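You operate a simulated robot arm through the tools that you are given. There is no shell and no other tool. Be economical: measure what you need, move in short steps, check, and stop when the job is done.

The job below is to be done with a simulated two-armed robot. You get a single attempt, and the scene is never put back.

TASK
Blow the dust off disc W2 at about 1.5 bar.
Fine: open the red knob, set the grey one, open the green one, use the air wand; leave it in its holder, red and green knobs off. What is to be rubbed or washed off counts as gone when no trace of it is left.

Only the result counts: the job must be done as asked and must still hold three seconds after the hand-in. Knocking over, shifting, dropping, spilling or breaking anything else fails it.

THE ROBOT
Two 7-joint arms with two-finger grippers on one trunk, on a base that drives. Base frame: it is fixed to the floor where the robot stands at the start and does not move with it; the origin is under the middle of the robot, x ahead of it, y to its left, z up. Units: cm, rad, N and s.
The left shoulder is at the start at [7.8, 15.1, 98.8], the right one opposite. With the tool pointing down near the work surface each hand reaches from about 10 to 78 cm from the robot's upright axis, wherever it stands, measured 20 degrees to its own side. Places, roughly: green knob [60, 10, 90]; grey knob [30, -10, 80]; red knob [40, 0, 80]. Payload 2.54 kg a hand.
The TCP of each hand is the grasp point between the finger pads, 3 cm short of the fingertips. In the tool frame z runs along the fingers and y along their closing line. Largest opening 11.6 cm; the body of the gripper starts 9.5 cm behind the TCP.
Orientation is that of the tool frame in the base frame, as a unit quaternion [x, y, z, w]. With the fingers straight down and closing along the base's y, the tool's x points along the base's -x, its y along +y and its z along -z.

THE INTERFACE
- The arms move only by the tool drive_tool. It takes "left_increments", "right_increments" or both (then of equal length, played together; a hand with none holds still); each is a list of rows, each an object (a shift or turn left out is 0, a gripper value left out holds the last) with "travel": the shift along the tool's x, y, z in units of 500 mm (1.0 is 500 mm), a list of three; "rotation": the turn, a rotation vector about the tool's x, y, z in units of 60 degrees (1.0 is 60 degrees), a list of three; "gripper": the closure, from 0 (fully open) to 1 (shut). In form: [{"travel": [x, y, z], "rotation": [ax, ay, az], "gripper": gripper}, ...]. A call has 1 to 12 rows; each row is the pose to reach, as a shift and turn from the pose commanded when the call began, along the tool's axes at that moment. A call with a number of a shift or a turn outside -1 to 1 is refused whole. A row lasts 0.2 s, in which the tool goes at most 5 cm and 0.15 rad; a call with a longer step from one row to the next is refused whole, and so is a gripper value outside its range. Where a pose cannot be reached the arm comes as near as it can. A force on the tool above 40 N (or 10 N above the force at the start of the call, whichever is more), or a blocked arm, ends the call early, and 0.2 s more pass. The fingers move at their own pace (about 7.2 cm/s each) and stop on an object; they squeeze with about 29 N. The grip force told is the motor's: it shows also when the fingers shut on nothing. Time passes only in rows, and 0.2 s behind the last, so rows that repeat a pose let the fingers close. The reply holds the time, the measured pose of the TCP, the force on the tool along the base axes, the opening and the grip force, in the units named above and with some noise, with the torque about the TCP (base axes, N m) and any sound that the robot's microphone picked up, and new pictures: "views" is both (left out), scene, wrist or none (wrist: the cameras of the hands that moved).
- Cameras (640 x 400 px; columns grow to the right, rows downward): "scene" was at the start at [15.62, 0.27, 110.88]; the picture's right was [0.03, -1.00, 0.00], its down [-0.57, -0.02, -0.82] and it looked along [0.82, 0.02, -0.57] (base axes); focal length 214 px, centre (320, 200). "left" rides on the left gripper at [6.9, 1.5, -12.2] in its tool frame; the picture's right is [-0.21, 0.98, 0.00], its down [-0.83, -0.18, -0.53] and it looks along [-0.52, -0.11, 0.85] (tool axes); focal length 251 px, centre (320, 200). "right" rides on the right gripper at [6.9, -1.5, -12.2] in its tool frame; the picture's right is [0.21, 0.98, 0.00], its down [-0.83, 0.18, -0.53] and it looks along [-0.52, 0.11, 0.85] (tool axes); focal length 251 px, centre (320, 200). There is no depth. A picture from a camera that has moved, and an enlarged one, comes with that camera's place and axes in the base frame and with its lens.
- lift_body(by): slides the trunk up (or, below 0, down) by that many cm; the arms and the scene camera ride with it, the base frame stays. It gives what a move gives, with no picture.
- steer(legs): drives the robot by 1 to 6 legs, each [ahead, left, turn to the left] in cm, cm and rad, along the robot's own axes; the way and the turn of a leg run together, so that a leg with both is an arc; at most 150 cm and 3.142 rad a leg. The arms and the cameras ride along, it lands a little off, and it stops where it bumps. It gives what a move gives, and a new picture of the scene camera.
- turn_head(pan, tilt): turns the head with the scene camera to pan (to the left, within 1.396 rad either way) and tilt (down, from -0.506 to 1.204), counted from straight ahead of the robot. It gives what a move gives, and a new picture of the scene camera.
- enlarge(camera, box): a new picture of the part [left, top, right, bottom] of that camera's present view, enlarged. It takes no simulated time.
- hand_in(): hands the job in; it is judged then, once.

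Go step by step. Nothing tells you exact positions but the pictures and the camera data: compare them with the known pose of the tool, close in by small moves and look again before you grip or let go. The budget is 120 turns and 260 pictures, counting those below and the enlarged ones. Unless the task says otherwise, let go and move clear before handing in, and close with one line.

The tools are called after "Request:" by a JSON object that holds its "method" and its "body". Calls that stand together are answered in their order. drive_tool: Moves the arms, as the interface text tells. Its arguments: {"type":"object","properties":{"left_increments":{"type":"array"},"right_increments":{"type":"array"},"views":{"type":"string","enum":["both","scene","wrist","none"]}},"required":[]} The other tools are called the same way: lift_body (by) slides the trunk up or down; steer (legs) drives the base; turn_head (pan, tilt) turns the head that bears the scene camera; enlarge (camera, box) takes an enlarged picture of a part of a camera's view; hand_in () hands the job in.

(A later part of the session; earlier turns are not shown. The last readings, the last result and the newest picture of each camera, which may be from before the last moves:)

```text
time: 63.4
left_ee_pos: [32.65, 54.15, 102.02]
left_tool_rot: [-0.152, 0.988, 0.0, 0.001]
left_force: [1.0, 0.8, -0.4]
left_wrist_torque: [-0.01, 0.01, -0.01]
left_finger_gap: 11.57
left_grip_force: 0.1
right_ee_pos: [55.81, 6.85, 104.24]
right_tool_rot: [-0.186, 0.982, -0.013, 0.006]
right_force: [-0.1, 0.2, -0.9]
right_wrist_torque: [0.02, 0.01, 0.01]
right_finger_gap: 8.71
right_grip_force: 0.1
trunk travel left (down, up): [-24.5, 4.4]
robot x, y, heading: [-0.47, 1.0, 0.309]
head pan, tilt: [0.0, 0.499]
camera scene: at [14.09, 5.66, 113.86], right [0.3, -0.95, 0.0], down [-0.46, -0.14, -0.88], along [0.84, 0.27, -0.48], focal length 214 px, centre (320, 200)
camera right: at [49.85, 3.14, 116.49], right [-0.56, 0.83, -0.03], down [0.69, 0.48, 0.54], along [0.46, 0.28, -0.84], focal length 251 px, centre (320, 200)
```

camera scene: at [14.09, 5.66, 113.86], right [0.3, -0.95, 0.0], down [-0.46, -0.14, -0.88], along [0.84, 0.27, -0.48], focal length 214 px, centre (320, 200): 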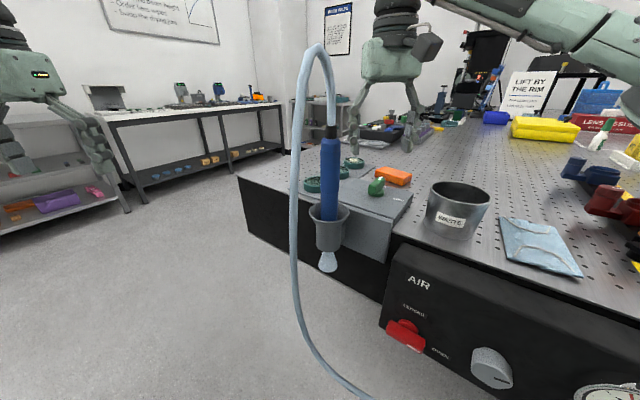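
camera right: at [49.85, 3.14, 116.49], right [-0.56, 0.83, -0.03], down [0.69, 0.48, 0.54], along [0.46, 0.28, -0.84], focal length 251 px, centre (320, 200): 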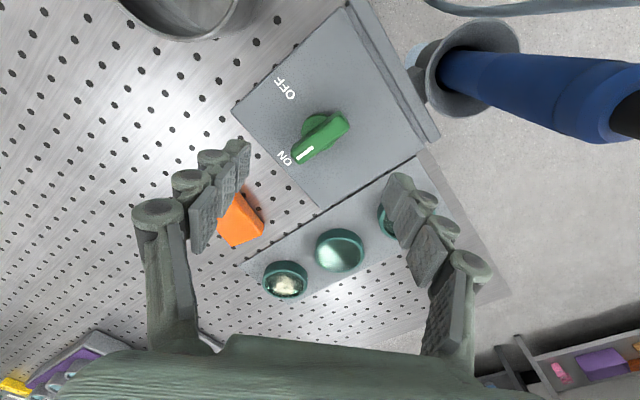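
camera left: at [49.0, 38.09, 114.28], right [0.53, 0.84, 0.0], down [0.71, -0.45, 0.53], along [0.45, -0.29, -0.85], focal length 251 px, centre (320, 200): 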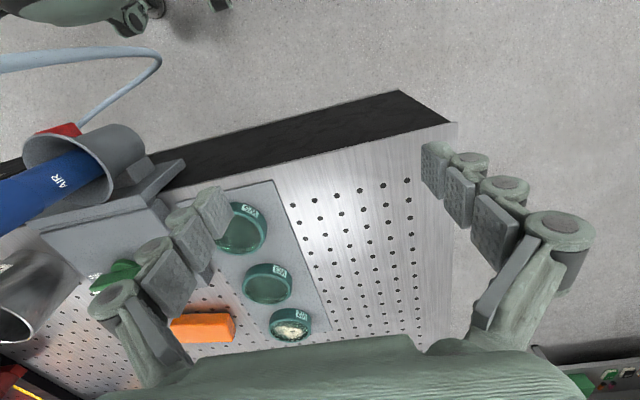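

Green is ON and a jet shows below the holder. Next I'll take the wand with the right hand, approaching horizontally from the right, clear of the hose. First I retract the hand, then turn the robot left a bit.

Request:
{"method": "drive_tool", "body": {"right_increments": [{"travel": [0.07, -0.03, -0.02]}, {"travel": [0.15, -0.06, -0.02]}, {"travel": [0.23, -0.09, -0.02]}, {"travel": [0.31, -0.12, -0.02], "rotation": [0, 0, -0.08]}, {"travel": [0.39, -0.15, -0.02], "rotation": [0, 0, -0.16]}, {"travel": [0.47, -0.18, -0.02], "rotation": [0, 0, -0.24]}, {"travel": [0.55, -0.21, -0.02], "rotation": [0, 0, -0.31]}], "views": "none"}}

Request:
{"method": "steer", "body": {"legs": [[0, 0, 0.3]]}}

```text
time: 65.0
left_ee_pos: [32.59, 54.07, 102.2]
left_tool_rot: [-0.153, 0.988, 0.001, 0.0]
left_force: [0.3, -0.4, 0.1]
left_wrist_torque: [0.03, -0.03, -0.04]
left_finger_gap: 11.61
left_grip_force: 0.0
right_ee_pos: [34.07, -13.08, 105.27]
right_tool_rot: [-0.346, 0.938, -0.013, 0.005]
right_force: [-0.2, -1.0, 0.4]
right_wrist_torque: [0.0, -0.02, 0.0]
right_finger_gap: 8.72
right_grip_force: 0.0
trunk travel left (down, up): [-24.5, 4.4]
robot x, y, heading: [-1.03, 1.01, 0.307]
head pan, tilt: [0.0, 0.499]
```

```text
time: 66.4
left_ee_pos: [15.46, 61.6, 102.07]
left_tool_rot: [-0.298, 0.955, 0.0, 0.0]
left_force: [-0.4, -0.8, -0.4]
left_wrist_torque: [0.01, 0.0, -0.02]
left_finger_gap: 11.6
left_grip_force: 0.1
right_ee_pos: [36.72, -2.1, 105.4]
right_tool_rot: [-0.48, 0.877, -0.014, 0.007]
right_force: [0.8, 0.5, 0.8]
right_wrist_torque: [-0.01, -0.01, 0.02]
right_finger_gap: 8.71
right_grip_force: 0.1
trunk travel left (down, up): [-24.5, 4.4]
robot x, y, heading: [-1.19, 0.91, 0.607]
head pan, tilt: [0.0, 0.499]
camera scene: at [11.99, 9.92, 113.86], right [0.57, -0.82, 0.0], down [-0.39, -0.27, -0.88], along [0.72, 0.5, -0.48], focal length 214 px, centre (320, 200)
```

scene: 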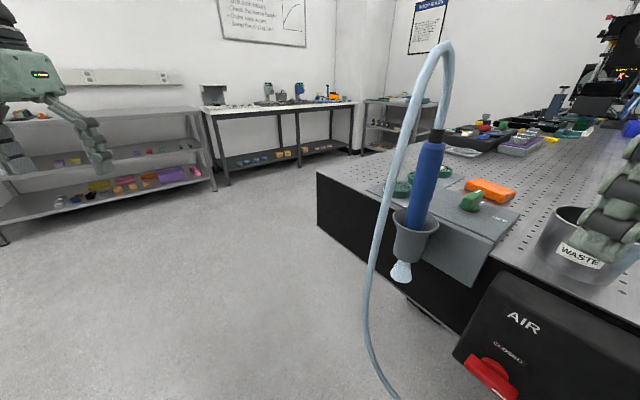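

Request:
{"method": "drive_tool", "body": {"right_increments": [{"travel": [-0.02, 0, 0.0], "rotation": [0, -0.14, 0]}, {"travel": [-0.04, 0, 0.01], "rotation": [0, -0.28, 0]}, {"travel": [-0.06, 0, 0.02], "rotation": [0, -0.42, 0]}, {"travel": [-0.08, 0, 0.03], "rotation": [0, -0.56, 0]}, {"travel": [-0.1, 0, 0.05], "rotation": [0, -0.7, 0]}, {"travel": [-0.12, 0, 0.07], "rotation": [0, -0.84, 0]}, {"travel": [-0.14, 0, 0.1], "rotation": [0, -0.98, 0]}], "views": "none"}}

Request:
{"method": "drive_tool", "body": {"right_increments": [{"rotation": [0, -0.14, 0]}, {"rotation": [0, -0.28, 0]}, {"rotation": [0, -0.42, 0]}, {"rotation": [0, -0.52, 0]}], "views": "both"}}

```text
time: 68.0
left_ee_pos: [15.52, 61.64, 102.15]
left_tool_rot: [-0.297, 0.955, 0.001, 0.001]
left_force: [-0.8, 0.0, -0.4]
left_wrist_torque: [-0.04, 0.01, 0.01]
left_finger_gap: 11.6
left_grip_force: 0.0
right_ee_pos: [46.85, 3.6, 106.24]
right_tool_rot: [-0.426, 0.76, 0.226, 0.435]
right_force: [-0.2, -0.8, 0.2]
right_wrist_torque: [0.01, 0.0, -0.02]
right_finger_gap: 8.69
right_grip_force: 0.1
right hand out of reach, approached as far as the arm can: row 5, 6, 7
trunk travel left (down, up): [-24.5, 4.4]
robot x, y, heading: [-1.14, 1.05, 0.605]
head pan, tilt: [0.0, 0.499]
```

```text
time: 69.0
left_ee_pos: [15.49, 61.77, 102.04]
left_tool_rot: [-0.298, 0.955, 0.001, 0.0]
left_force: [-0.1, 0.3, -0.1]
left_wrist_torque: [-0.03, -0.02, 0.01]
left_finger_gap: 11.61
left_grip_force: 0.0
right_ee_pos: [53.64, 2.15, 108.39]
right_tool_rot: [-0.35, 0.614, 0.331, 0.625]
right_force: [0.0, 0.0, -0.2]
right_wrist_torque: [0.03, 0.01, -0.01]
right_finger_gap: 8.72
right_grip_force: 0.0
right hand out of reach, approached as far as the arm can: row 1, 2, 3, 4
trunk travel left (down, up): [-24.5, 4.4]
robot x, y, heading: [-1.11, 1.09, 0.602]
head pan, tilt: [0.0, 0.499]
camera scene: at [12.02, 9.91, 113.86], right [0.57, -0.82, 0.0], down [-0.39, -0.27, -0.88], along [0.72, 0.5, -0.48], focal length 214 px, centre (320, 200)
camera right: at [48.67, -9.15, 101.54], right [-0.82, 0.52, -0.24], down [-0.46, -0.34, 0.82], along [0.34, 0.78, 0.52], focal length 251 px, centre (320, 200)
```

scene: 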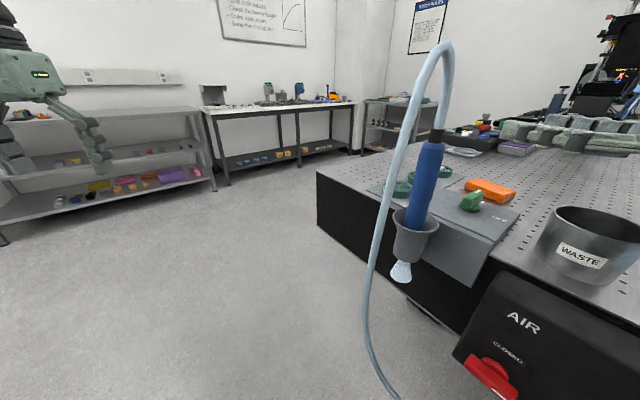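
right: 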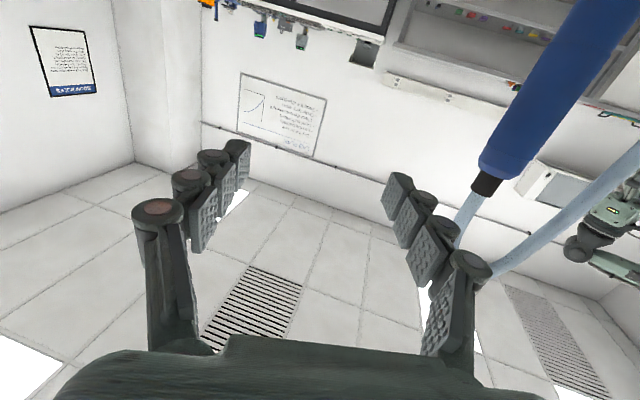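

The arm needs more room, so I back the robot off by 15 cm.

Request:
{"method": "steer", "body": {"legs": [[-15, 0, 0]]}}

Request:
{"method": "drive_tool", "body": {"right_increments": [{}], "views": "wrist"}}

```text
time: 70.4
left_ee_pos: [3.01, 53.16, 102.1]
left_tool_rot: [-0.298, 0.955, -0.001, 0.0]
left_force: [0.7, -0.5, 0.3]
left_wrist_torque: [0.04, 0.02, -0.02]
left_finger_gap: 11.61
left_grip_force: 0.1
right_ee_pos: [41.15, -6.59, 108.46]
right_tool_rot: [-0.349, 0.615, 0.331, 0.624]
right_force: [-0.2, 0.3, -0.5]
right_wrist_torque: [-0.06, 0.02, 0.0]
right_finger_gap: 8.7
right_grip_force: 0.1
trunk travel left (down, up): [-24.5, 4.4]
robot x, y, heading: [-14.07, -7.66, 0.603]
head pan, tilt: [0.0, 0.499]
camera scene: at [-0.46, 1.27, 113.87], right [0.57, -0.82, 0.0], down [-0.39, -0.27, -0.88], along [0.72, 0.5, -0.48], focal length 214 px, centre (320, 200)
```

scene: 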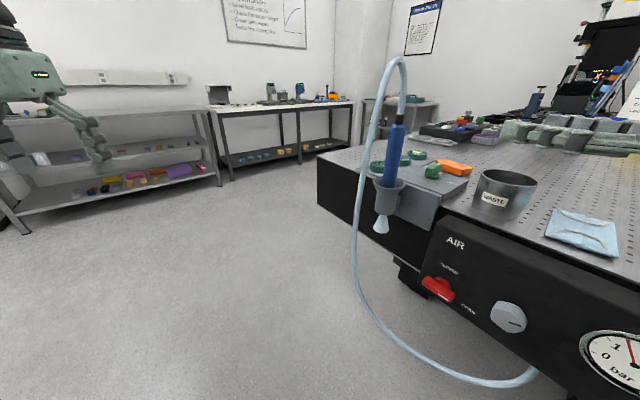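

```text
time: 70.8
left_ee_pos: [2.92, 53.08, 101.98]
left_tool_rot: [-0.297, 0.955, 0.0, 0.0]
left_force: [0.2, -0.8, 0.5]
left_wrist_torque: [-0.03, -0.01, 0.0]
left_finger_gap: 11.56
left_grip_force: 0.0
right_ee_pos: [41.24, -6.57, 108.52]
right_tool_rot: [-0.35, 0.615, 0.332, 0.624]
right_force: [-0.1, -0.8, 0.4]
right_wrist_torque: [0.03, 0.01, 0.01]
right_finger_gap: 8.69
right_grip_force: 0.0
trunk travel left (down, up): [-24.5, 4.4]
robot x, y, heading: [-13.12, -7.58, 0.604]
head pan, tilt: [0.0, 0.499]
camera right: at [36.2, -17.77, 101.57], right [-0.82, 0.52, -0.24], down [-0.46, -0.34, 0.82], along [0.35, 0.78, 0.52], focal length 251 px, centre (320, 200)
```

right: 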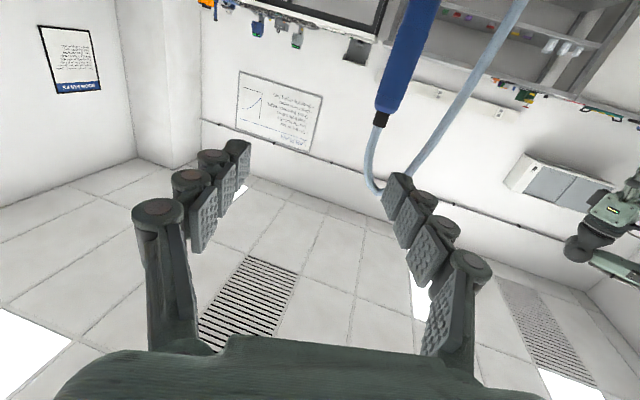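

Request:
{"method": "drive_tool", "body": {"right_increments": [{"travel": [0.04, 0.035, 0.04]}, {"travel": [0.08, 0.07, 0.08]}, {"travel": [0.12, 0.105, 0.12]}, {"travel": [0.17, 0.138, 0.16]}], "views": "both"}}

```text
time: 71.8
left_ee_pos: [3.07, 53.1, 102.06]
left_tool_rot: [-0.298, 0.955, 0.001, 0.0]
left_force: [0.4, -0.4, -0.5]
left_wrist_torque: [-0.01, 0.03, 0.0]
left_finger_gap: 11.6
left_grip_force: 0.0
right_ee_pos: [42.59, 2.74, 100.65]
right_tool_rot: [-0.351, 0.616, 0.33, 0.623]
right_force: [0.8, 0.7, 6.8]
right_wrist_torque: [-0.49, 0.31, 0.0]
right_finger_gap: 8.71
right_grip_force: 0.1
right hand out of reach, approached as far as the arm can: row 1, 2, 3, 4
trunk travel left (down, up): [-24.5, 4.4]
robot x, y, heading: [-13.22, -7.99, 0.602]
head pan, tilt: [0.0, 0.499]
camera scene: at [-0.39, 1.27, 113.87], right [0.57, -0.82, 0.0], down [-0.39, -0.27, -0.88], along [0.72, 0.5, -0.48], focal length 214 px, centre (320, 200)
camera right: at [37.66, -8.52, 93.83], right [-0.82, 0.52, -0.24], down [-0.46, -0.34, 0.82], along [0.35, 0.79, 0.51], focal length 251 px, centre (320, 200)
```

scene: 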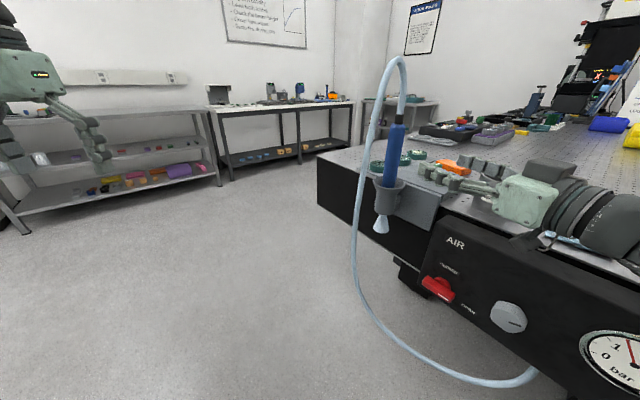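
right: 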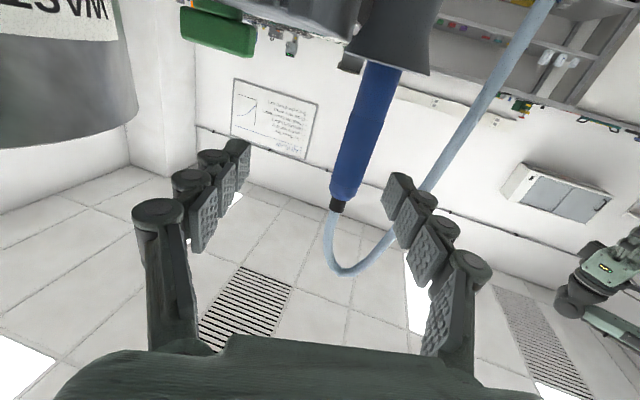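

Request:
{"method": "enlarge", "body": {"camera": "scene", "box": [380, 130, 640, 290]}}

Request:
{"method": "drive_tool", "body": {"right_increments": [{"travel": [-0.03, 0, 0]}, {"travel": [-0.05, 0, 0]}], "views": "wrist"}}

```text
2.46 times, centred on (510, 210) of scene
camera zoom: at [-0.39, 1.27, 113.87], right [0.57, -0.82, 0.0], down [-0.39, -0.27, -0.88], along [0.72, 0.5, -0.48], focal length 528 px, centre (-148, 175)
```

zoom: 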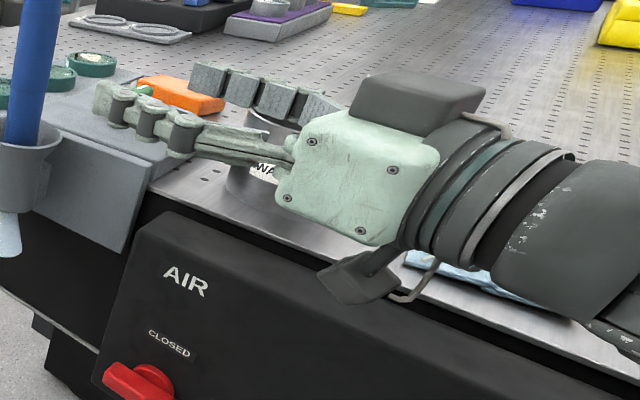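

```text
time: 72.4
left_ee_pos: [2.99, 53.05, 102.11]
left_tool_rot: [-0.297, 0.955, 0.0, 0.0]
left_force: [0.7, 0.1, -0.3]
left_wrist_torque: [-0.02, 0.03, -0.02]
left_finger_gap: 11.6
left_grip_force: 0.1
right_ee_pos: [42.61, 2.74, 103.21]
right_tool_rot: [-0.349, 0.615, 0.331, 0.624]
right_force: [-0.5, 0.8, -0.5]
right_wrist_torque: [0.0, 0.0, 0.03]
right_finger_gap: 8.69
right_grip_force: 0.1
trunk travel left (down, up): [-24.5, 4.4]
robot x, y, heading: [-13.79, -7.65, 0.603]
head pan, tilt: [0.0, 0.499]
camera right: at [37.55, -8.5, 96.29], right [-0.82, 0.52, -0.24], down [-0.46, -0.34, 0.82], along [0.35, 0.78, 0.52], focal length 251 px, centre (320, 200)
```

right: 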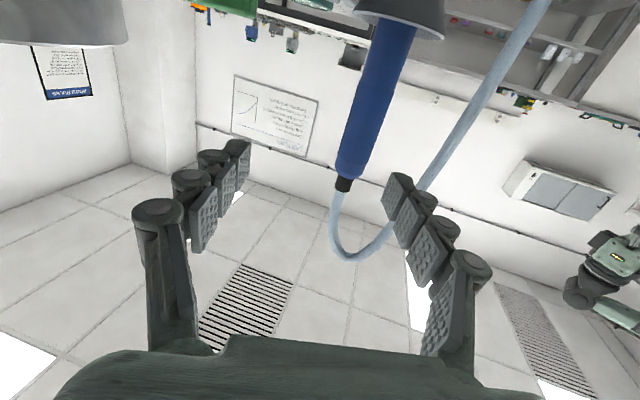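

Request:
{"method": "drive_tool", "body": {"right_increments": [{"travel": [0, 0.04, 0.04]}, {"travel": [0, 0.08, 0.09]}], "views": "wrist"}}

```text
time: 73.0
left_ee_pos: [3.09, 53.12, 102.11]
left_tool_rot: [-0.297, 0.955, 0.001, -0.001]
left_force: [-0.1, 0.5, 0.5]
left_wrist_torque: [-0.01, 0.04, 0.0]
left_finger_gap: 11.6
left_grip_force: 0.0
right_ee_pos: [42.01, 4.94, 104.2]
right_tool_rot: [-0.35, 0.617, 0.331, 0.622]
right_force: [-0.3, 0.3, -0.2]
right_wrist_torque: [-0.01, 0.03, -0.02]
right_finger_gap: 8.7
right_grip_force: 0.1
right hand out of reach, approached as far as the arm can: row 1, 2
trunk travel left (down, up): [-24.5, 4.4]
robot x, y, heading: [-13.41, -7.47, 0.605]
head pan, tilt: [0.0, 0.499]
camera right: at [36.96, -6.36, 97.41], right [-0.82, 0.52, -0.24], down [-0.46, -0.34, 0.82], along [0.35, 0.79, 0.51], focal length 251 px, centre (320, 200)
```

right: 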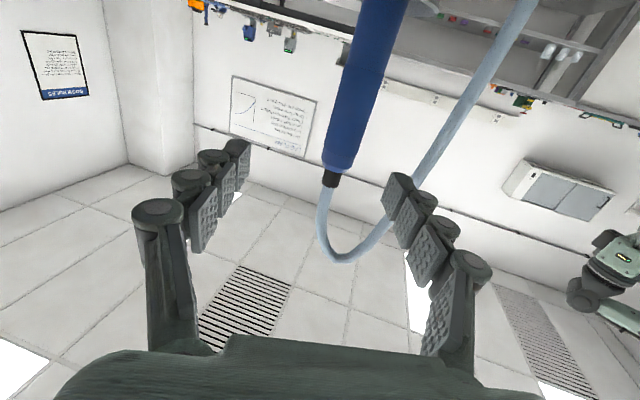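

Request:
{"method": "steer", "body": {"legs": [[-12, 0, 0]]}}

Request:
{"method": "drive_tool", "body": {"right_increments": [{"travel": [0, 0.05, 0.03]}, {"travel": [0, 0.1, 0.06]}, {"travel": [0, 0.12, 0.1]}], "views": "wrist"}}

```text
time: 74.2
left_ee_pos: [-7.19, 46.16, 102.15]
left_tool_rot: [-0.298, 0.955, 0.001, 0.0]
left_force: [0.1, -0.1, -0.6]
left_wrist_torque: [0.05, -0.03, -0.02]
left_finger_gap: 11.62
left_grip_force: 0.0
right_ee_pos: [31.92, -1.98, 104.3]
right_tool_rot: [-0.352, 0.615, 0.332, 0.622]
right_force: [-0.1, -0.3, 0.3]
right_wrist_torque: [-0.01, 0.0, 0.0]
right_finger_gap: 8.7
right_grip_force: 0.0
trunk travel left (down, up): [-24.5, 4.4]
robot x, y, heading: [-23.62, -14.77, 0.605]
head pan, tilt: [0.0, 0.499]
camera scene: at [-10.49, -5.64, 113.87], right [0.57, -0.82, 0.0], down [-0.39, -0.27, -0.88], along [0.72, 0.5, -0.48], focal length 214 px, centre (320, 200)
```

scene: 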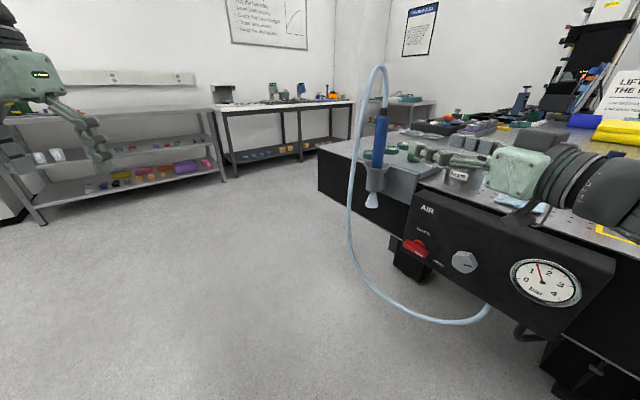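

```text
time: 75.2
left_ee_pos: [-7.0, 46.19, 102.06]
left_tool_rot: [-0.298, 0.954, 0.002, -0.001]
left_force: [0.8, -1.0, 0.9]
left_wrist_torque: [0.08, -0.02, -0.01]
left_finger_gap: 11.59
left_grip_force: 0.0
right_ee_pos: [27.57, 6.22, 111.07]
right_tool_rot: [-0.43, 0.528, 0.241, 0.692]
right_force: [1.0, -0.2, 1.1]
right_wrist_torque: [0.02, -0.01, 0.0]
right_finger_gap: 8.67
right_grip_force: 0.0
right hand out of reach, approached as far as the arm can: row 1, 2
trunk travel left (down, up): [-24.5, 4.4]
robot x, y, heading: [-23.32, -14.66, 0.605]
head pan, tilt: [0.0, 0.499]
stopped in row 3 (right hand): the arm was blocked; the commanded pose is now the measured one
camera right: at [24.7, -5.87, 104.25], right [-0.7, 0.48, -0.53], down [-0.69, -0.26, 0.67], along [0.18, 0.84, 0.51], focal length 251 px, centre (320, 200)
```

right: 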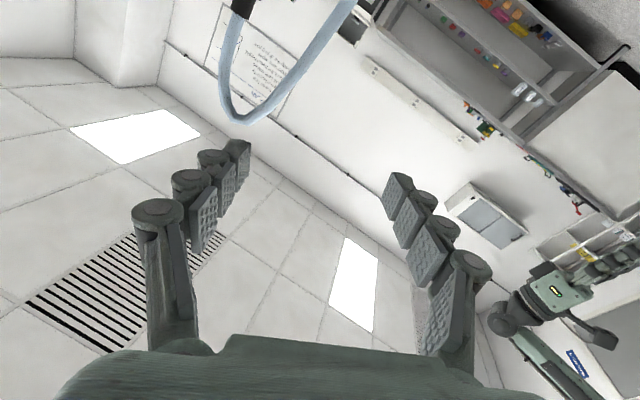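

The arm got folded up there, though the gauge holds 1.5 bar with flow. I'll use an approach heading equal to the robot's heading; first I straighten the hand.

Request:
{"method": "drive_tool", "body": {"right_increments": [{"rotation": [0.06, 0, 0.06]}, {"rotation": [0.13, 0, 0.12]}, {"rotation": [0.2, 0, 0.18]}, {"rotation": [0.26, 0, 0.24]}, {"rotation": [0.32, 0, 0.28]}, {"rotation": [0.36, 0, 0.32]}], "views": "both"}}

```text
time: 76.6
left_ee_pos: [-7.13, 46.35, 101.81]
left_tool_rot: [-0.299, 0.954, -0.001, -0.002]
left_force: [2.0, 0.8, -1.2]
left_wrist_torque: [-0.1, -0.03, -0.01]
left_finger_gap: 11.57
left_grip_force: 0.1
right_ee_pos: [28.72, 5.0, 112.59]
right_tool_rot: [-0.265, 0.613, 0.293, 0.685]
right_force: [-0.6, 1.6, -0.4]
right_wrist_torque: [0.07, -0.03, -0.12]
right_finger_gap: 8.69
right_grip_force: 0.0
right hand out of reach, approached as far as the arm can: row 3, 4, 5, 6
trunk travel left (down, up): [-24.5, 4.4]
robot x, y, heading: [-23.48, -14.81, 0.613]
head pan, tilt: [0.0, 0.499]
camera scene: at [-10.52, -5.36, 113.84], right [0.57, -0.82, 0.0], down [-0.39, -0.28, -0.88], along [0.72, 0.5, -0.48], focal length 214 px, centre (320, 200)
camera right: at [22.14, -4.37, 104.36], right [-0.69, 0.69, -0.22], down [-0.56, -0.32, 0.76], along [0.45, 0.65, 0.61], focal length 251 px, centre (320, 200)
```

scene: 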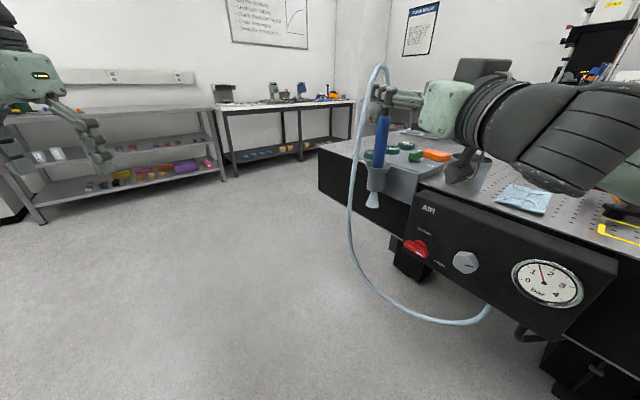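
right: 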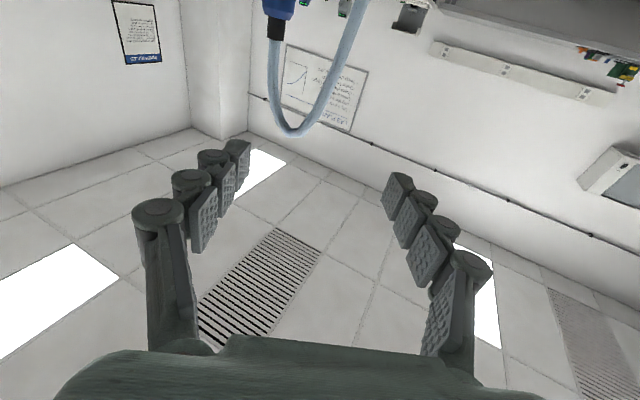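

Request:
{"method": "drive_tool", "body": {"right_increments": [{"travel": [0.03, 0, 0.03], "rotation": [0.06, 0.03, 0]}, {"travel": [0.07, 0, 0.05], "rotation": [0.12, 0.06, 0]}, {"travel": [0.11, 0, 0.06], "rotation": [0.18, 0.1, 0]}, {"travel": [0.15, 0, 0.06], "rotation": [0.2, 0.1, 0]}, {"travel": [0.18, 0, 0.06], "rotation": [0.2, 0.1, 0]}], "views": "wrist"}}

```text
time: 77.8
left_ee_pos: [-7.1, 46.22, 102.06]
left_tool_rot: [-0.298, 0.955, 0.0, -0.001]
left_force: [-0.6, 0.4, 0.0]
left_wrist_torque: [-0.02, 0.0, 0.0]
left_finger_gap: 11.59
left_grip_force: 0.0
right_ee_pos: [31.58, 7.61, 103.96]
right_tool_rot: [-0.207, 0.674, 0.214, 0.676]
right_force: [1.0, 0.1, -0.1]
right_wrist_torque: [0.05, -0.01, -0.03]
right_finger_gap: 8.7
right_grip_force: 0.0
right hand out of reach, approached as far as the arm can: row 1, 2
trunk travel left (down, up): [-24.5, 4.4]
robot x, y, heading: [-23.36, -14.71, 0.608]
head pan, tilt: [0.0, 0.499]
camera right: at [22.49, -0.52, 97.05], right [-0.55, 0.81, -0.21], down [-0.54, -0.16, 0.82], along [0.63, 0.57, 0.53], focal length 251 px, centre (320, 200)
```

right: 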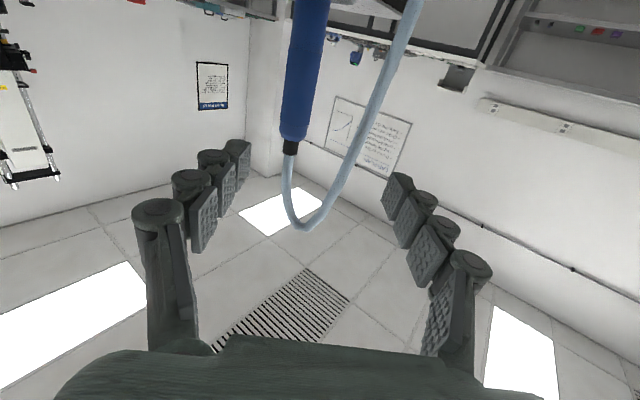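

Request:
{"method": "drive_tool", "body": {"right_increments": [{"travel": [0.01, -0.044, 0.04], "gripper": 0.35}, {"travel": [0.02, -0.044, 0.1]}, {"travel": [0.02, -0.044, 0.18]}], "views": "both"}}

```text
time: 78.6
left_ee_pos: [-6.95, 46.31, 102.04]
left_tool_rot: [-0.298, 0.955, 0.0, 0.0]
left_force: [0.2, 0.2, -0.1]
left_wrist_torque: [-0.01, 0.02, -0.03]
left_finger_gap: 11.59
left_grip_force: 0.1
right_ee_pos: [38.91, 12.03, 104.48]
right_tool_rot: [-0.204, 0.68, 0.209, 0.673]
right_force: [0.6, 0.8, 0.1]
right_wrist_torque: [0.01, 0.03, 0.0]
right_finger_gap: 7.53
right_grip_force: 0.1
right hand out of reach, approached as far as the arm can: row 1, 2, 3
trunk travel left (down, up): [-24.5, 4.4]
robot x, y, heading: [-23.72, -14.66, 0.609]
head pan, tilt: [0.0, 0.499]
camera scene: at [-10.4, -5.57, 113.84], right [0.57, -0.82, 0.0], down [-0.39, -0.27, -0.88], along [0.72, 0.5, -0.48], focal length 214 px, centre (320, 200)
camera right: at [29.74, 3.97, 97.65], right [-0.55, 0.81, -0.2], down [-0.53, -0.15, 0.83], along [0.64, 0.56, 0.52], focal length 251 px, centre (320, 200)
```

scene: 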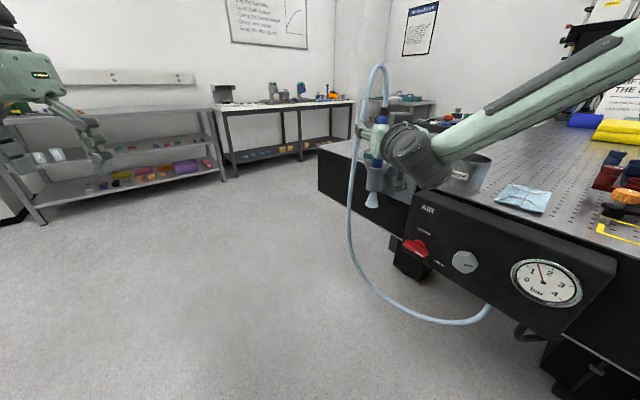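
right: 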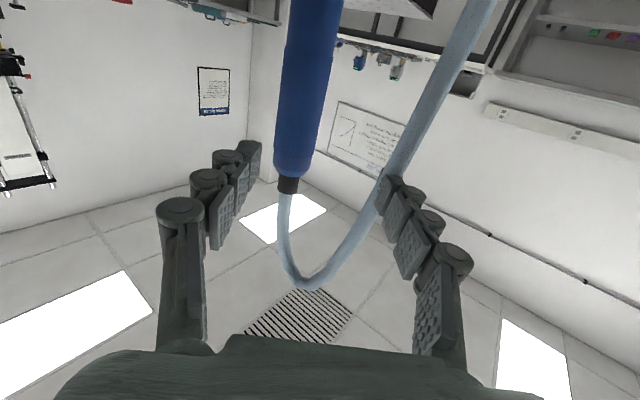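

Request:
{"method": "drive_tool", "body": {"right_increments": [{"travel": [0, -0.02, 0]}, {"travel": [0, -0.04, 0]}], "views": "wrist"}}

```text
time: 79.2
left_ee_pos: [-7.07, 46.3, 102.02]
left_tool_rot: [-0.298, 0.954, 0.0, -0.001]
left_force: [-0.7, -0.4, 0.3]
left_wrist_torque: [-0.03, -0.01, -0.02]
left_finger_gap: 11.62
left_grip_force: 0.1
right_ee_pos: [39.17, 11.29, 105.6]
right_tool_rot: [-0.205, 0.678, 0.21, 0.673]
right_force: [-0.2, 0.4, 1.0]
right_wrist_torque: [0.01, 0.03, -0.01]
right_finger_gap: 7.56
right_grip_force: 0.0
right hand out of reach, approached as far as the arm can: row 1, 2
trunk travel left (down, up): [-24.5, 4.4]
robot x, y, heading: [-23.67, -14.78, 0.606]
head pan, tilt: [0.0, 0.499]
camera right: at [29.99, 3.28, 98.71], right [-0.55, 0.81, -0.21], down [-0.54, -0.15, 0.83], along [0.64, 0.57, 0.52], focal length 251 px, centre (320, 200)
```

right: 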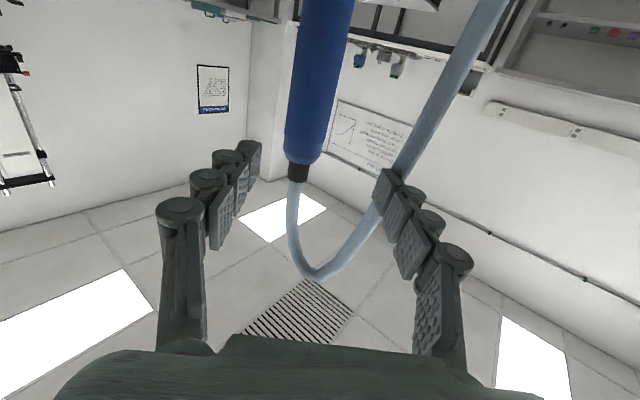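

Request:
{"method": "drive_tool", "body": {"right_increments": [{"travel": [0, 0, -0.06]}, {"travel": [0, 0, -0.08], "rotation": [0, 0.12, 0]}, {"travel": [0, -0.01, -0.08], "rotation": [0, 0.25, 0]}, {"travel": [0, -0.025, -0.08], "rotation": [0, 0.38, 0]}, {"travel": [0, -0.04, -0.08], "rotation": [0, 0.51, 0]}, {"travel": [0.01, -0.04, -0.08], "rotation": [0, 0.6, 0]}], "views": "both"}}

```text
time: 80.6
left_ee_pos: [-7.11, 46.31, 102.07]
left_tool_rot: [-0.298, 0.954, 0.0, -0.001]
left_force: [0.1, 0.8, -0.6]
left_wrist_torque: [-0.01, 0.01, 0.01]
left_finger_gap: 11.59
left_grip_force: 0.1
right_ee_pos: [37.29, 7.45, 105.18]
right_tool_rot: [-0.263, 0.851, 0.139, 0.433]
right_force: [0.6, 1.0, 1.0]
right_wrist_torque: [0.0, 0.02, 0.0]
right_finger_gap: 7.55
right_grip_force: 0.0
trunk travel left (down, up): [-24.5, 4.4]
robot x, y, heading: [-23.51, -14.65, 0.607]
head pan, tilt: [0.0, 0.499]
camera scene: at [-10.43, -5.58, 113.85], right [0.57, -0.82, 0.0], down [-0.39, -0.27, -0.88], along [0.72, 0.5, -0.48], focal length 214 px, centre (320, 200)
camera right: at [26.73, -1.75, 106.59], right [-0.66, 0.73, -0.16], down [-0.06, 0.17, 0.98], along [0.75, 0.66, -0.07], focal length 251 px, centre (320, 200)
```

scene: 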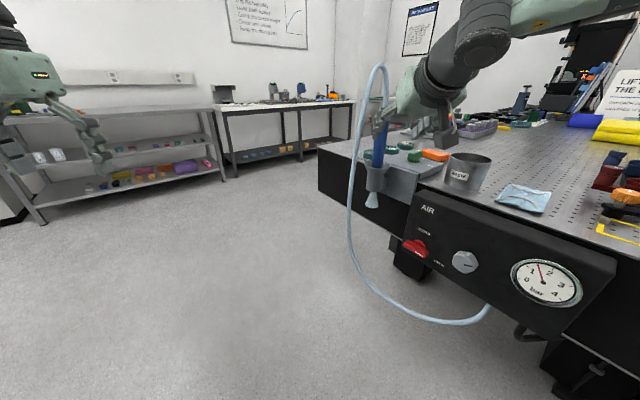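
right: 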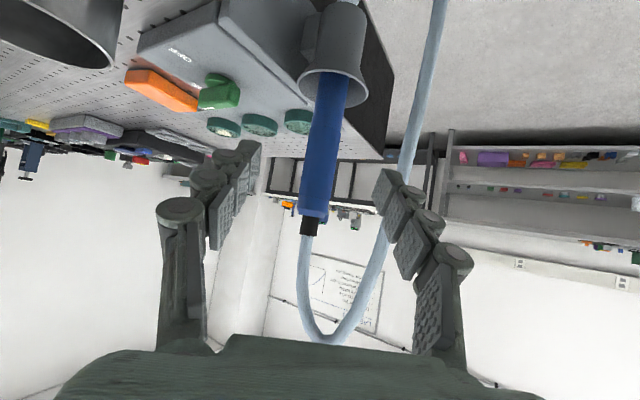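

Request:
{"method": "drive_tool", "body": {"right_increments": [{"travel": [-0.02, 0.01, 0.06]}, {"travel": [-0.043, 0.01, 0.126]}], "views": "both"}}

```text
time: 81.2
left_ee_pos: [-7.13, 46.12, 101.93]
left_tool_rot: [-0.299, 0.954, -0.001, -0.002]
left_force: [-0.1, -0.1, 0.3]
left_wrist_torque: [-0.02, 0.04, 0.01]
left_finger_gap: 11.61
left_grip_force: 0.1
right_ee_pos: [42.23, 11.42, 103.12]
right_tool_rot: [-0.262, 0.851, 0.139, 0.434]
right_force: [0.2, -1.0, 0.5]
right_wrist_torque: [0.01, -0.01, -0.03]
right_finger_gap: 7.53
right_grip_force: 0.2
trunk travel left (down, up): [-24.5, 4.4]
robot x, y, heading: [-23.27, -14.44, 0.609]
head pan, tilt: [0.0, 0.499]
camera scene: at [-10.4, -5.57, 113.85], right [0.57, -0.82, 0.0], down [-0.39, -0.27, -0.88], along [0.72, 0.5, -0.48], focal length 214 px, centre (320, 200)
camera right: at [31.64, 2.2, 104.62], right [-0.66, 0.73, -0.16], down [-0.06, 0.17, 0.98], along [0.75, 0.66, -0.07], focal length 251 px, centre (320, 200)
```

scene: 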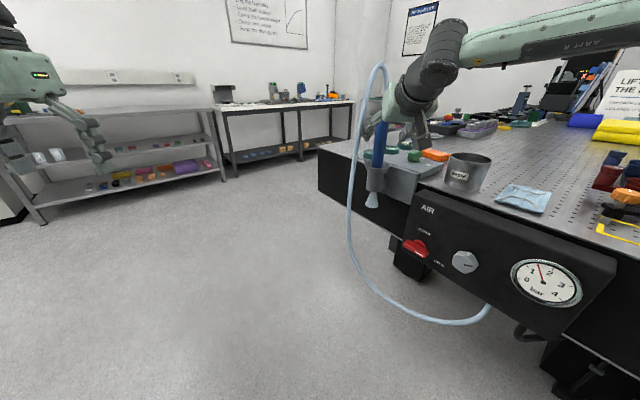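
right: 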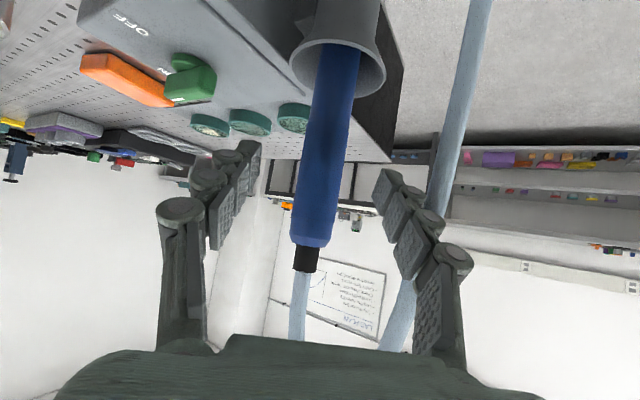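

Request:
{"method": "drive_tool", "body": {"right_increments": [{"travel": [-0.015, 0.003, 0.04]}, {"travel": [-0.029, 0.006, 0.084]}, {"travel": [-0.029, 0.006, 0.084], "gripper": 0.7}, {"travel": [-0.029, 0.006, 0.084], "gripper": 1}, {"travel": [-0.029, 0.006, 0.084]}, {"travel": [-0.029, 0.006, 0.084]}], "views": "both"}}

```text
time: 82.6
left_ee_pos: [-7.05, 46.15, 102.07]
left_tool_rot: [-0.298, 0.955, -0.001, -0.001]
left_force: [0.8, 0.0, 0.8]
left_wrist_torque: [0.01, 0.02, 0.03]
left_finger_gap: 11.6
left_grip_force: 0.0
right_ee_pos: [45.48, 14.19, 102.05]
right_tool_rot: [-0.263, 0.85, 0.14, 0.434]
right_force: [0.8, -0.9, 2.0]
right_wrist_torque: [0.02, -0.08, 0.0]
right_finger_gap: 2.79
right_grip_force: 28.7
trunk travel left (down, up): [-24.5, 4.4]
robot x, y, heading: [-23.48, -14.32, 0.61]
head pan, tilt: [0.0, 0.499]
camera scene: at [-10.45, -5.59, 113.86], right [0.57, -0.82, 0.0], down [-0.39, -0.27, -0.88], along [0.72, 0.5, -0.48], focal length 214 px, centre (320, 200)
camera right: at [34.93, 4.9, 103.47], right [-0.66, 0.73, -0.17], down [-0.06, 0.17, 0.98], along [0.75, 0.66, -0.07], focal length 251 px, centre (320, 200)
```

scene: 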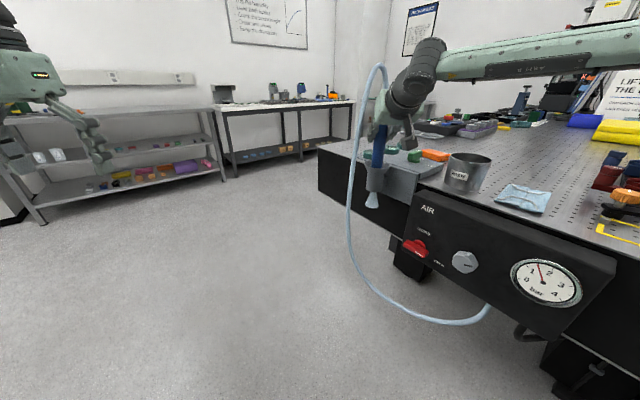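
right: 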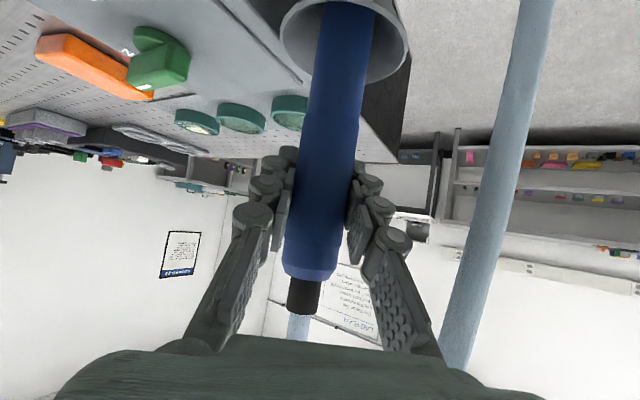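

The wand is gripped. Lift it straight up out of the holder.

Request:
{"method": "drive_tool", "body": {"right_increments": [{"travel": [-0.032, 0.0, -0.023]}, {"travel": [-0.08, 0.001, -0.058]}, {"travel": [-0.13, 0.0015, -0.094]}, {"travel": [-0.18, 0.002, -0.13]}, {"travel": [-0.23, 0.0025, -0.167]}, {"travel": [-0.25, 0.003, -0.181]}], "views": "both"}}

```text
time: 84.0
left_ee_pos: [-7.05, 46.29, 101.99]
left_tool_rot: [-0.298, 0.954, 0.0, -0.001]
left_force: [-0.7, 0.0, -0.6]
left_wrist_torque: [-0.01, 0.03, 0.03]
left_finger_gap: 11.62
left_grip_force: 0.0
right_ee_pos: [45.29, 14.25, 117.37]
right_tool_rot: [-0.263, 0.85, 0.14, 0.434]
right_force: [0.3, 0.6, -1.7]
right_wrist_torque: [0.02, -0.02, -0.04]
right_finger_gap: 2.79
right_grip_force: 28.8
trunk travel left (down, up): [-24.5, 4.4]
robot x, y, heading: [-23.76, -14.56, 0.61]
head pan, tilt: [0.0, 0.499]
camera scene: at [-10.44, -5.58, 113.85], right [0.57, -0.82, 0.0], down [-0.39, -0.27, -0.88], along [0.72, 0.5, -0.48], focal length 214 px, centre (320, 200)
camera right: at [34.83, 5.02, 118.84], right [-0.66, 0.73, -0.16], down [-0.06, 0.17, 0.98], along [0.75, 0.66, -0.07], focal length 251 px, centre (320, 200)
```

scene: 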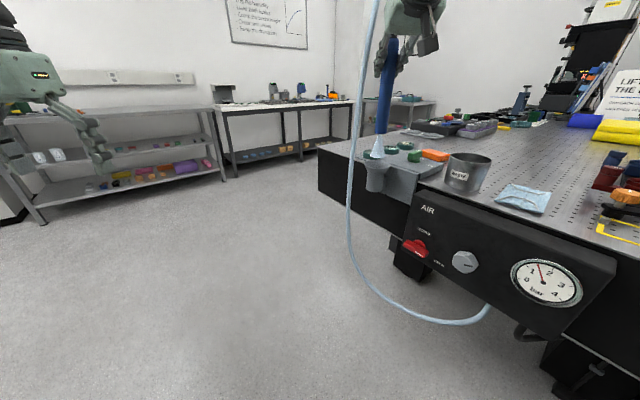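
right: 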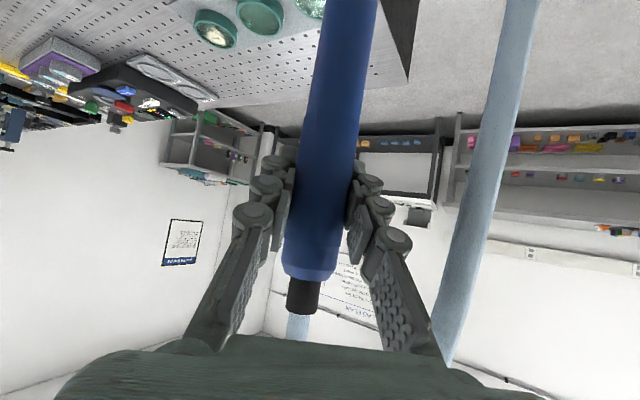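

Request:
{"method": "steer", "body": {"legs": [[24, 0, 0]]}}

Request:
{"method": "drive_tool", "body": {"right_increments": [{}], "views": "wrist"}}

```text
time: 85.8
left_ee_pos: [12.92, 59.74, 102.01]
left_tool_rot: [-0.296, 0.955, 0.0, -0.001]
left_force: [0.3, 0.4, -0.6]
left_wrist_torque: [-0.02, 0.01, 0.02]
left_finger_gap: 11.57
left_grip_force: 0.1
right_ee_pos: [65.25, 27.63, 117.32]
right_tool_rot: [-0.26, 0.851, 0.138, 0.435]
right_force: [0.6, 0.7, -1.9]
right_wrist_torque: [0.04, -0.01, 0.0]
right_finger_gap: 2.74
right_grip_force: 29.0
trunk travel left (down, up): [-24.5, 4.4]
robot x, y, heading: [-3.9, -1.04, 0.6]
head pan, tilt: [0.0, 0.499]
camera scene: at [9.39, 8.02, 113.84], right [0.57, -0.82, 0.0], down [-0.4, -0.27, -0.88], along [0.72, 0.5, -0.48], focal length 214 px, centre (320, 200)
```

scene: 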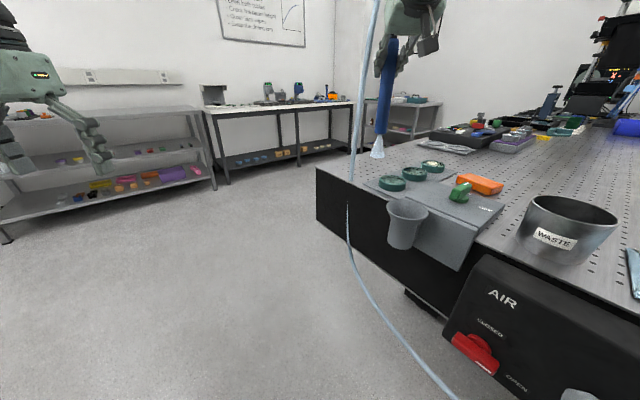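

```text
time: 86.2
left_ee_pos: [13.01, 59.82, 101.95]
left_tool_rot: [-0.296, 0.955, -0.001, -0.001]
left_force: [1.0, 0.1, -1.2]
left_wrist_torque: [0.0, -0.02, 0.03]
left_finger_gap: 11.6
left_grip_force: 0.1
right_ee_pos: [65.23, 27.56, 117.24]
right_tool_rot: [-0.261, 0.851, 0.139, 0.434]
right_force: [0.3, 0.3, -1.5]
right_wrist_torque: [0.01, 0.0, -0.01]
right_finger_gap: 2.76
right_grip_force: 28.8
trunk travel left (down, up): [-24.5, 4.4]
robot x, y, heading: [-3.57, -1.39, 0.606]
head pan, tilt: [0.0, 0.499]
camera right: at [54.68, 18.39, 118.77], right [-0.66, 0.74, -0.17], down [-0.06, 0.17, 0.98], along [0.75, 0.65, -0.07], focal length 251 px, centre (320, 200)
```

right: 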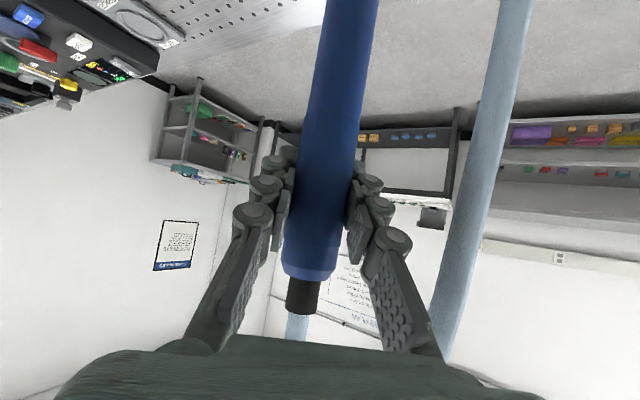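

Now I carry the wand over W2 (about [78, 15]) while still high, and look.

Request:
{"method": "drive_tool", "body": {"right_increments": [{"travel": [-0.01, -0.09, 0.013]}, {"travel": [-0.021, -0.18, 0.027]}, {"travel": [-0.032, -0.27, 0.04]}, {"travel": [-0.042, -0.353, 0.053]}], "views": "both"}}

Request:
{"method": "enlarge", "body": {"camera": "scene", "box": [350, 80, 510, 220]}}

```text
time: 87.2
left_ee_pos: [13.02, 59.8, 101.99]
left_tool_rot: [-0.297, 0.955, 0.0, -0.002]
left_force: [-0.5, 0.2, -0.3]
left_wrist_torque: [0.02, 0.05, 0.01]
left_finger_gap: 11.59
left_grip_force: 0.0
right_ee_pos: [78.16, 14.84, 117.42]
right_tool_rot: [-0.261, 0.851, 0.139, 0.434]
right_force: [1.8, 0.0, -1.6]
right_wrist_torque: [-0.01, -0.03, -0.02]
right_finger_gap: 2.76
right_grip_force: 29.1
trunk travel left (down, up): [-24.5, 4.4]
robot x, y, heading: [-3.66, -0.77, 0.598]
head pan, tilt: [0.0, 0.499]
camera scene: at [9.38, 7.95, 113.85], right [0.57, -0.82, 0.0], down [-0.4, -0.27, -0.88], along [0.72, 0.5, -0.48], focal length 214 px, centre (320, 200)
camera right: at [67.55, 5.61, 118.89], right [-0.66, 0.74, -0.16], down [-0.06, 0.17, 0.98], along [0.75, 0.65, -0.07], focal length 251 px, centre (320, 200)
```

scene: 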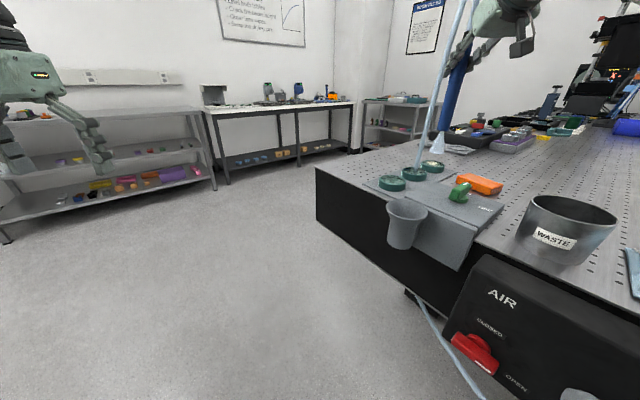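
right: 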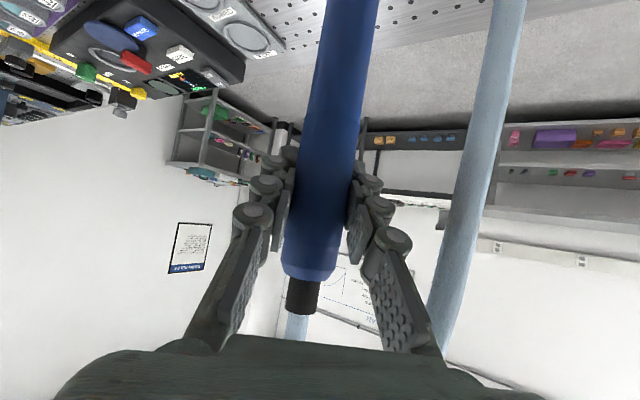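

```text
2.86 times, centred on (430, 150) of scene
camera zoom: at [9.38, 7.95, 113.85], right [0.57, -0.82, 0.0], down [-0.4, -0.27, -0.88], along [0.72, 0.5, -0.48], focal length 613 px, centre (6, 343)
```

zoom: 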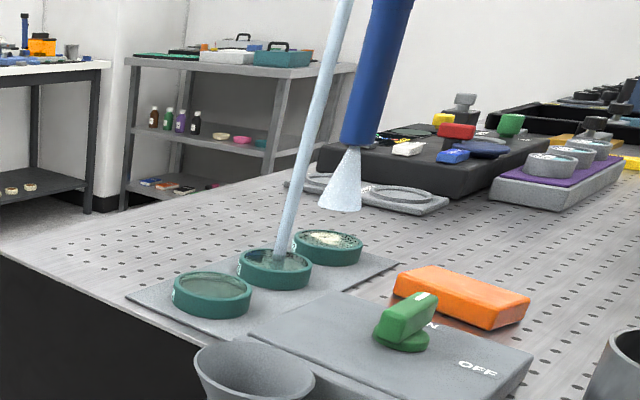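

Request:
{"method": "drive_tool", "body": {"right_increments": [{"travel": [0.05, 0, 0.037]}, {"travel": [0.1, 0, 0.073]}, {"travel": [0.1, 0, 0.073]}], "views": "none"}}

Request:
{"method": "enlarge", "body": {"camera": "scene", "box": [380, 110, 480, 200]}}

```text
time: 88.0
left_ee_pos: [13.01, 59.73, 102.02]
left_tool_rot: [-0.297, 0.955, 0.0, 0.0]
left_force: [-0.2, 0.9, 0.8]
left_wrist_torque: [0.01, 0.01, -0.03]
left_finger_gap: 11.6
left_grip_force: 0.2
right_ee_pos: [77.7, 14.75, 111.23]
right_tool_rot: [-0.261, 0.851, 0.139, 0.433]
right_force: [0.1, 0.3, -0.9]
right_wrist_torque: [0.02, -0.02, -0.01]
right_finger_gap: 2.79
right_grip_force: 28.8
trunk travel left (down, up): [-24.5, 4.4]
robot x, y, heading: [-3.8, -1.17, 0.601]
head pan, tilt: [0.0, 0.499]
```

```text
4.44 times, centred on (430, 155) of scene
camera zoom: at [9.34, 7.99, 113.86], right [0.57, -0.82, 0.0], down [-0.39, -0.27, -0.88], along [0.72, 0.5, -0.48], focal length 953 px, centre (-169, 400)
```

zoom: 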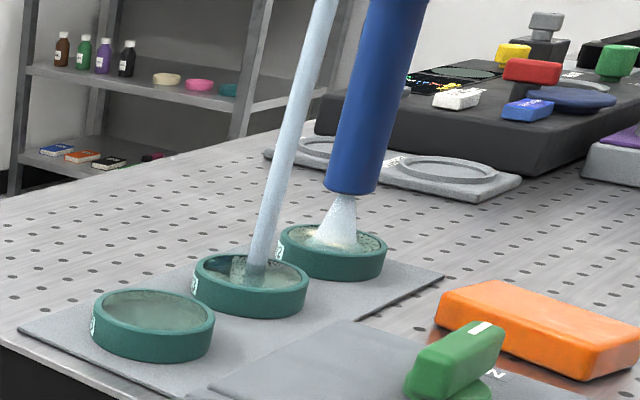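

The jet hits W2. I'll sweep it around the disc.

Request:
{"method": "drive_tool", "body": {"right_increments": [{"travel": [0, 0, 0]}, {"travel": [-0.02, 0, 0.0275]}, {"travel": [-0.014, 0.024, 0.0195]}, {"travel": [0, 0.034, 0]}, {"travel": [0.014, 0.024, -0.0195]}, {"travel": [0.02, 0, -0.0275]}, {"travel": [0.014, -0.024, -0.0195]}, {"travel": [0, -0.034, 0]}, {"travel": [-0.014, -0.024, 0.0195]}, {"travel": [-0.02, 0, 0.0275]}, {"travel": [0, 0, 0]}, {"travel": [0, 0, 0]}], "views": "none"}}

Request:
{"method": "enlarge", "body": {"camera": "scene", "box": [400, 130, 460, 190]}}

```text
time: 90.6
left_ee_pos: [12.96, 59.79, 102.07]
left_tool_rot: [-0.297, 0.955, -0.001, -0.001]
left_force: [0.7, 0.5, 0.5]
left_wrist_torque: [0.0, 0.03, 0.0]
left_finger_gap: 11.61
left_grip_force: 0.1
right_ee_pos: [77.98, 15.03, 111.03]
right_tool_rot: [-0.261, 0.851, 0.138, 0.434]
right_force: [-0.2, 0.8, -0.6]
right_wrist_torque: [-0.01, 0.05, -0.02]
right_finger_gap: 2.77
right_grip_force: 28.6
trunk travel left (down, up): [-24.5, 4.4]
robot x, y, heading: [-3.88, -1.21, 0.605]
head pan, tilt: [0.0, 0.499]
```

```text
6.67 times, centred on (430, 160) of scene
camera zoom: at [9.35, 8.0, 113.85], right [0.57, -0.82, 0.0], down [-0.39, -0.27, -0.88], along [0.72, 0.5, -0.48], focal length 1430 px, centre (-413, 467)
```

zoom: 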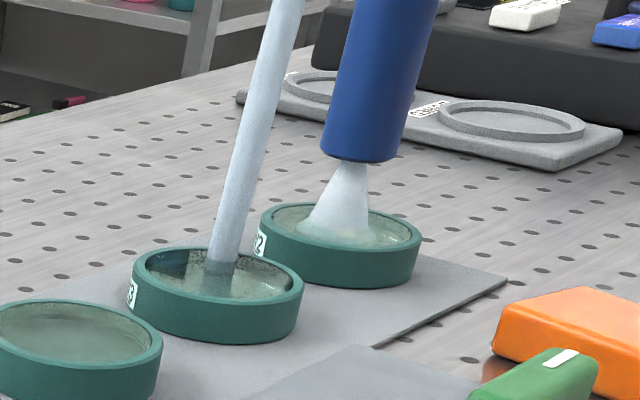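

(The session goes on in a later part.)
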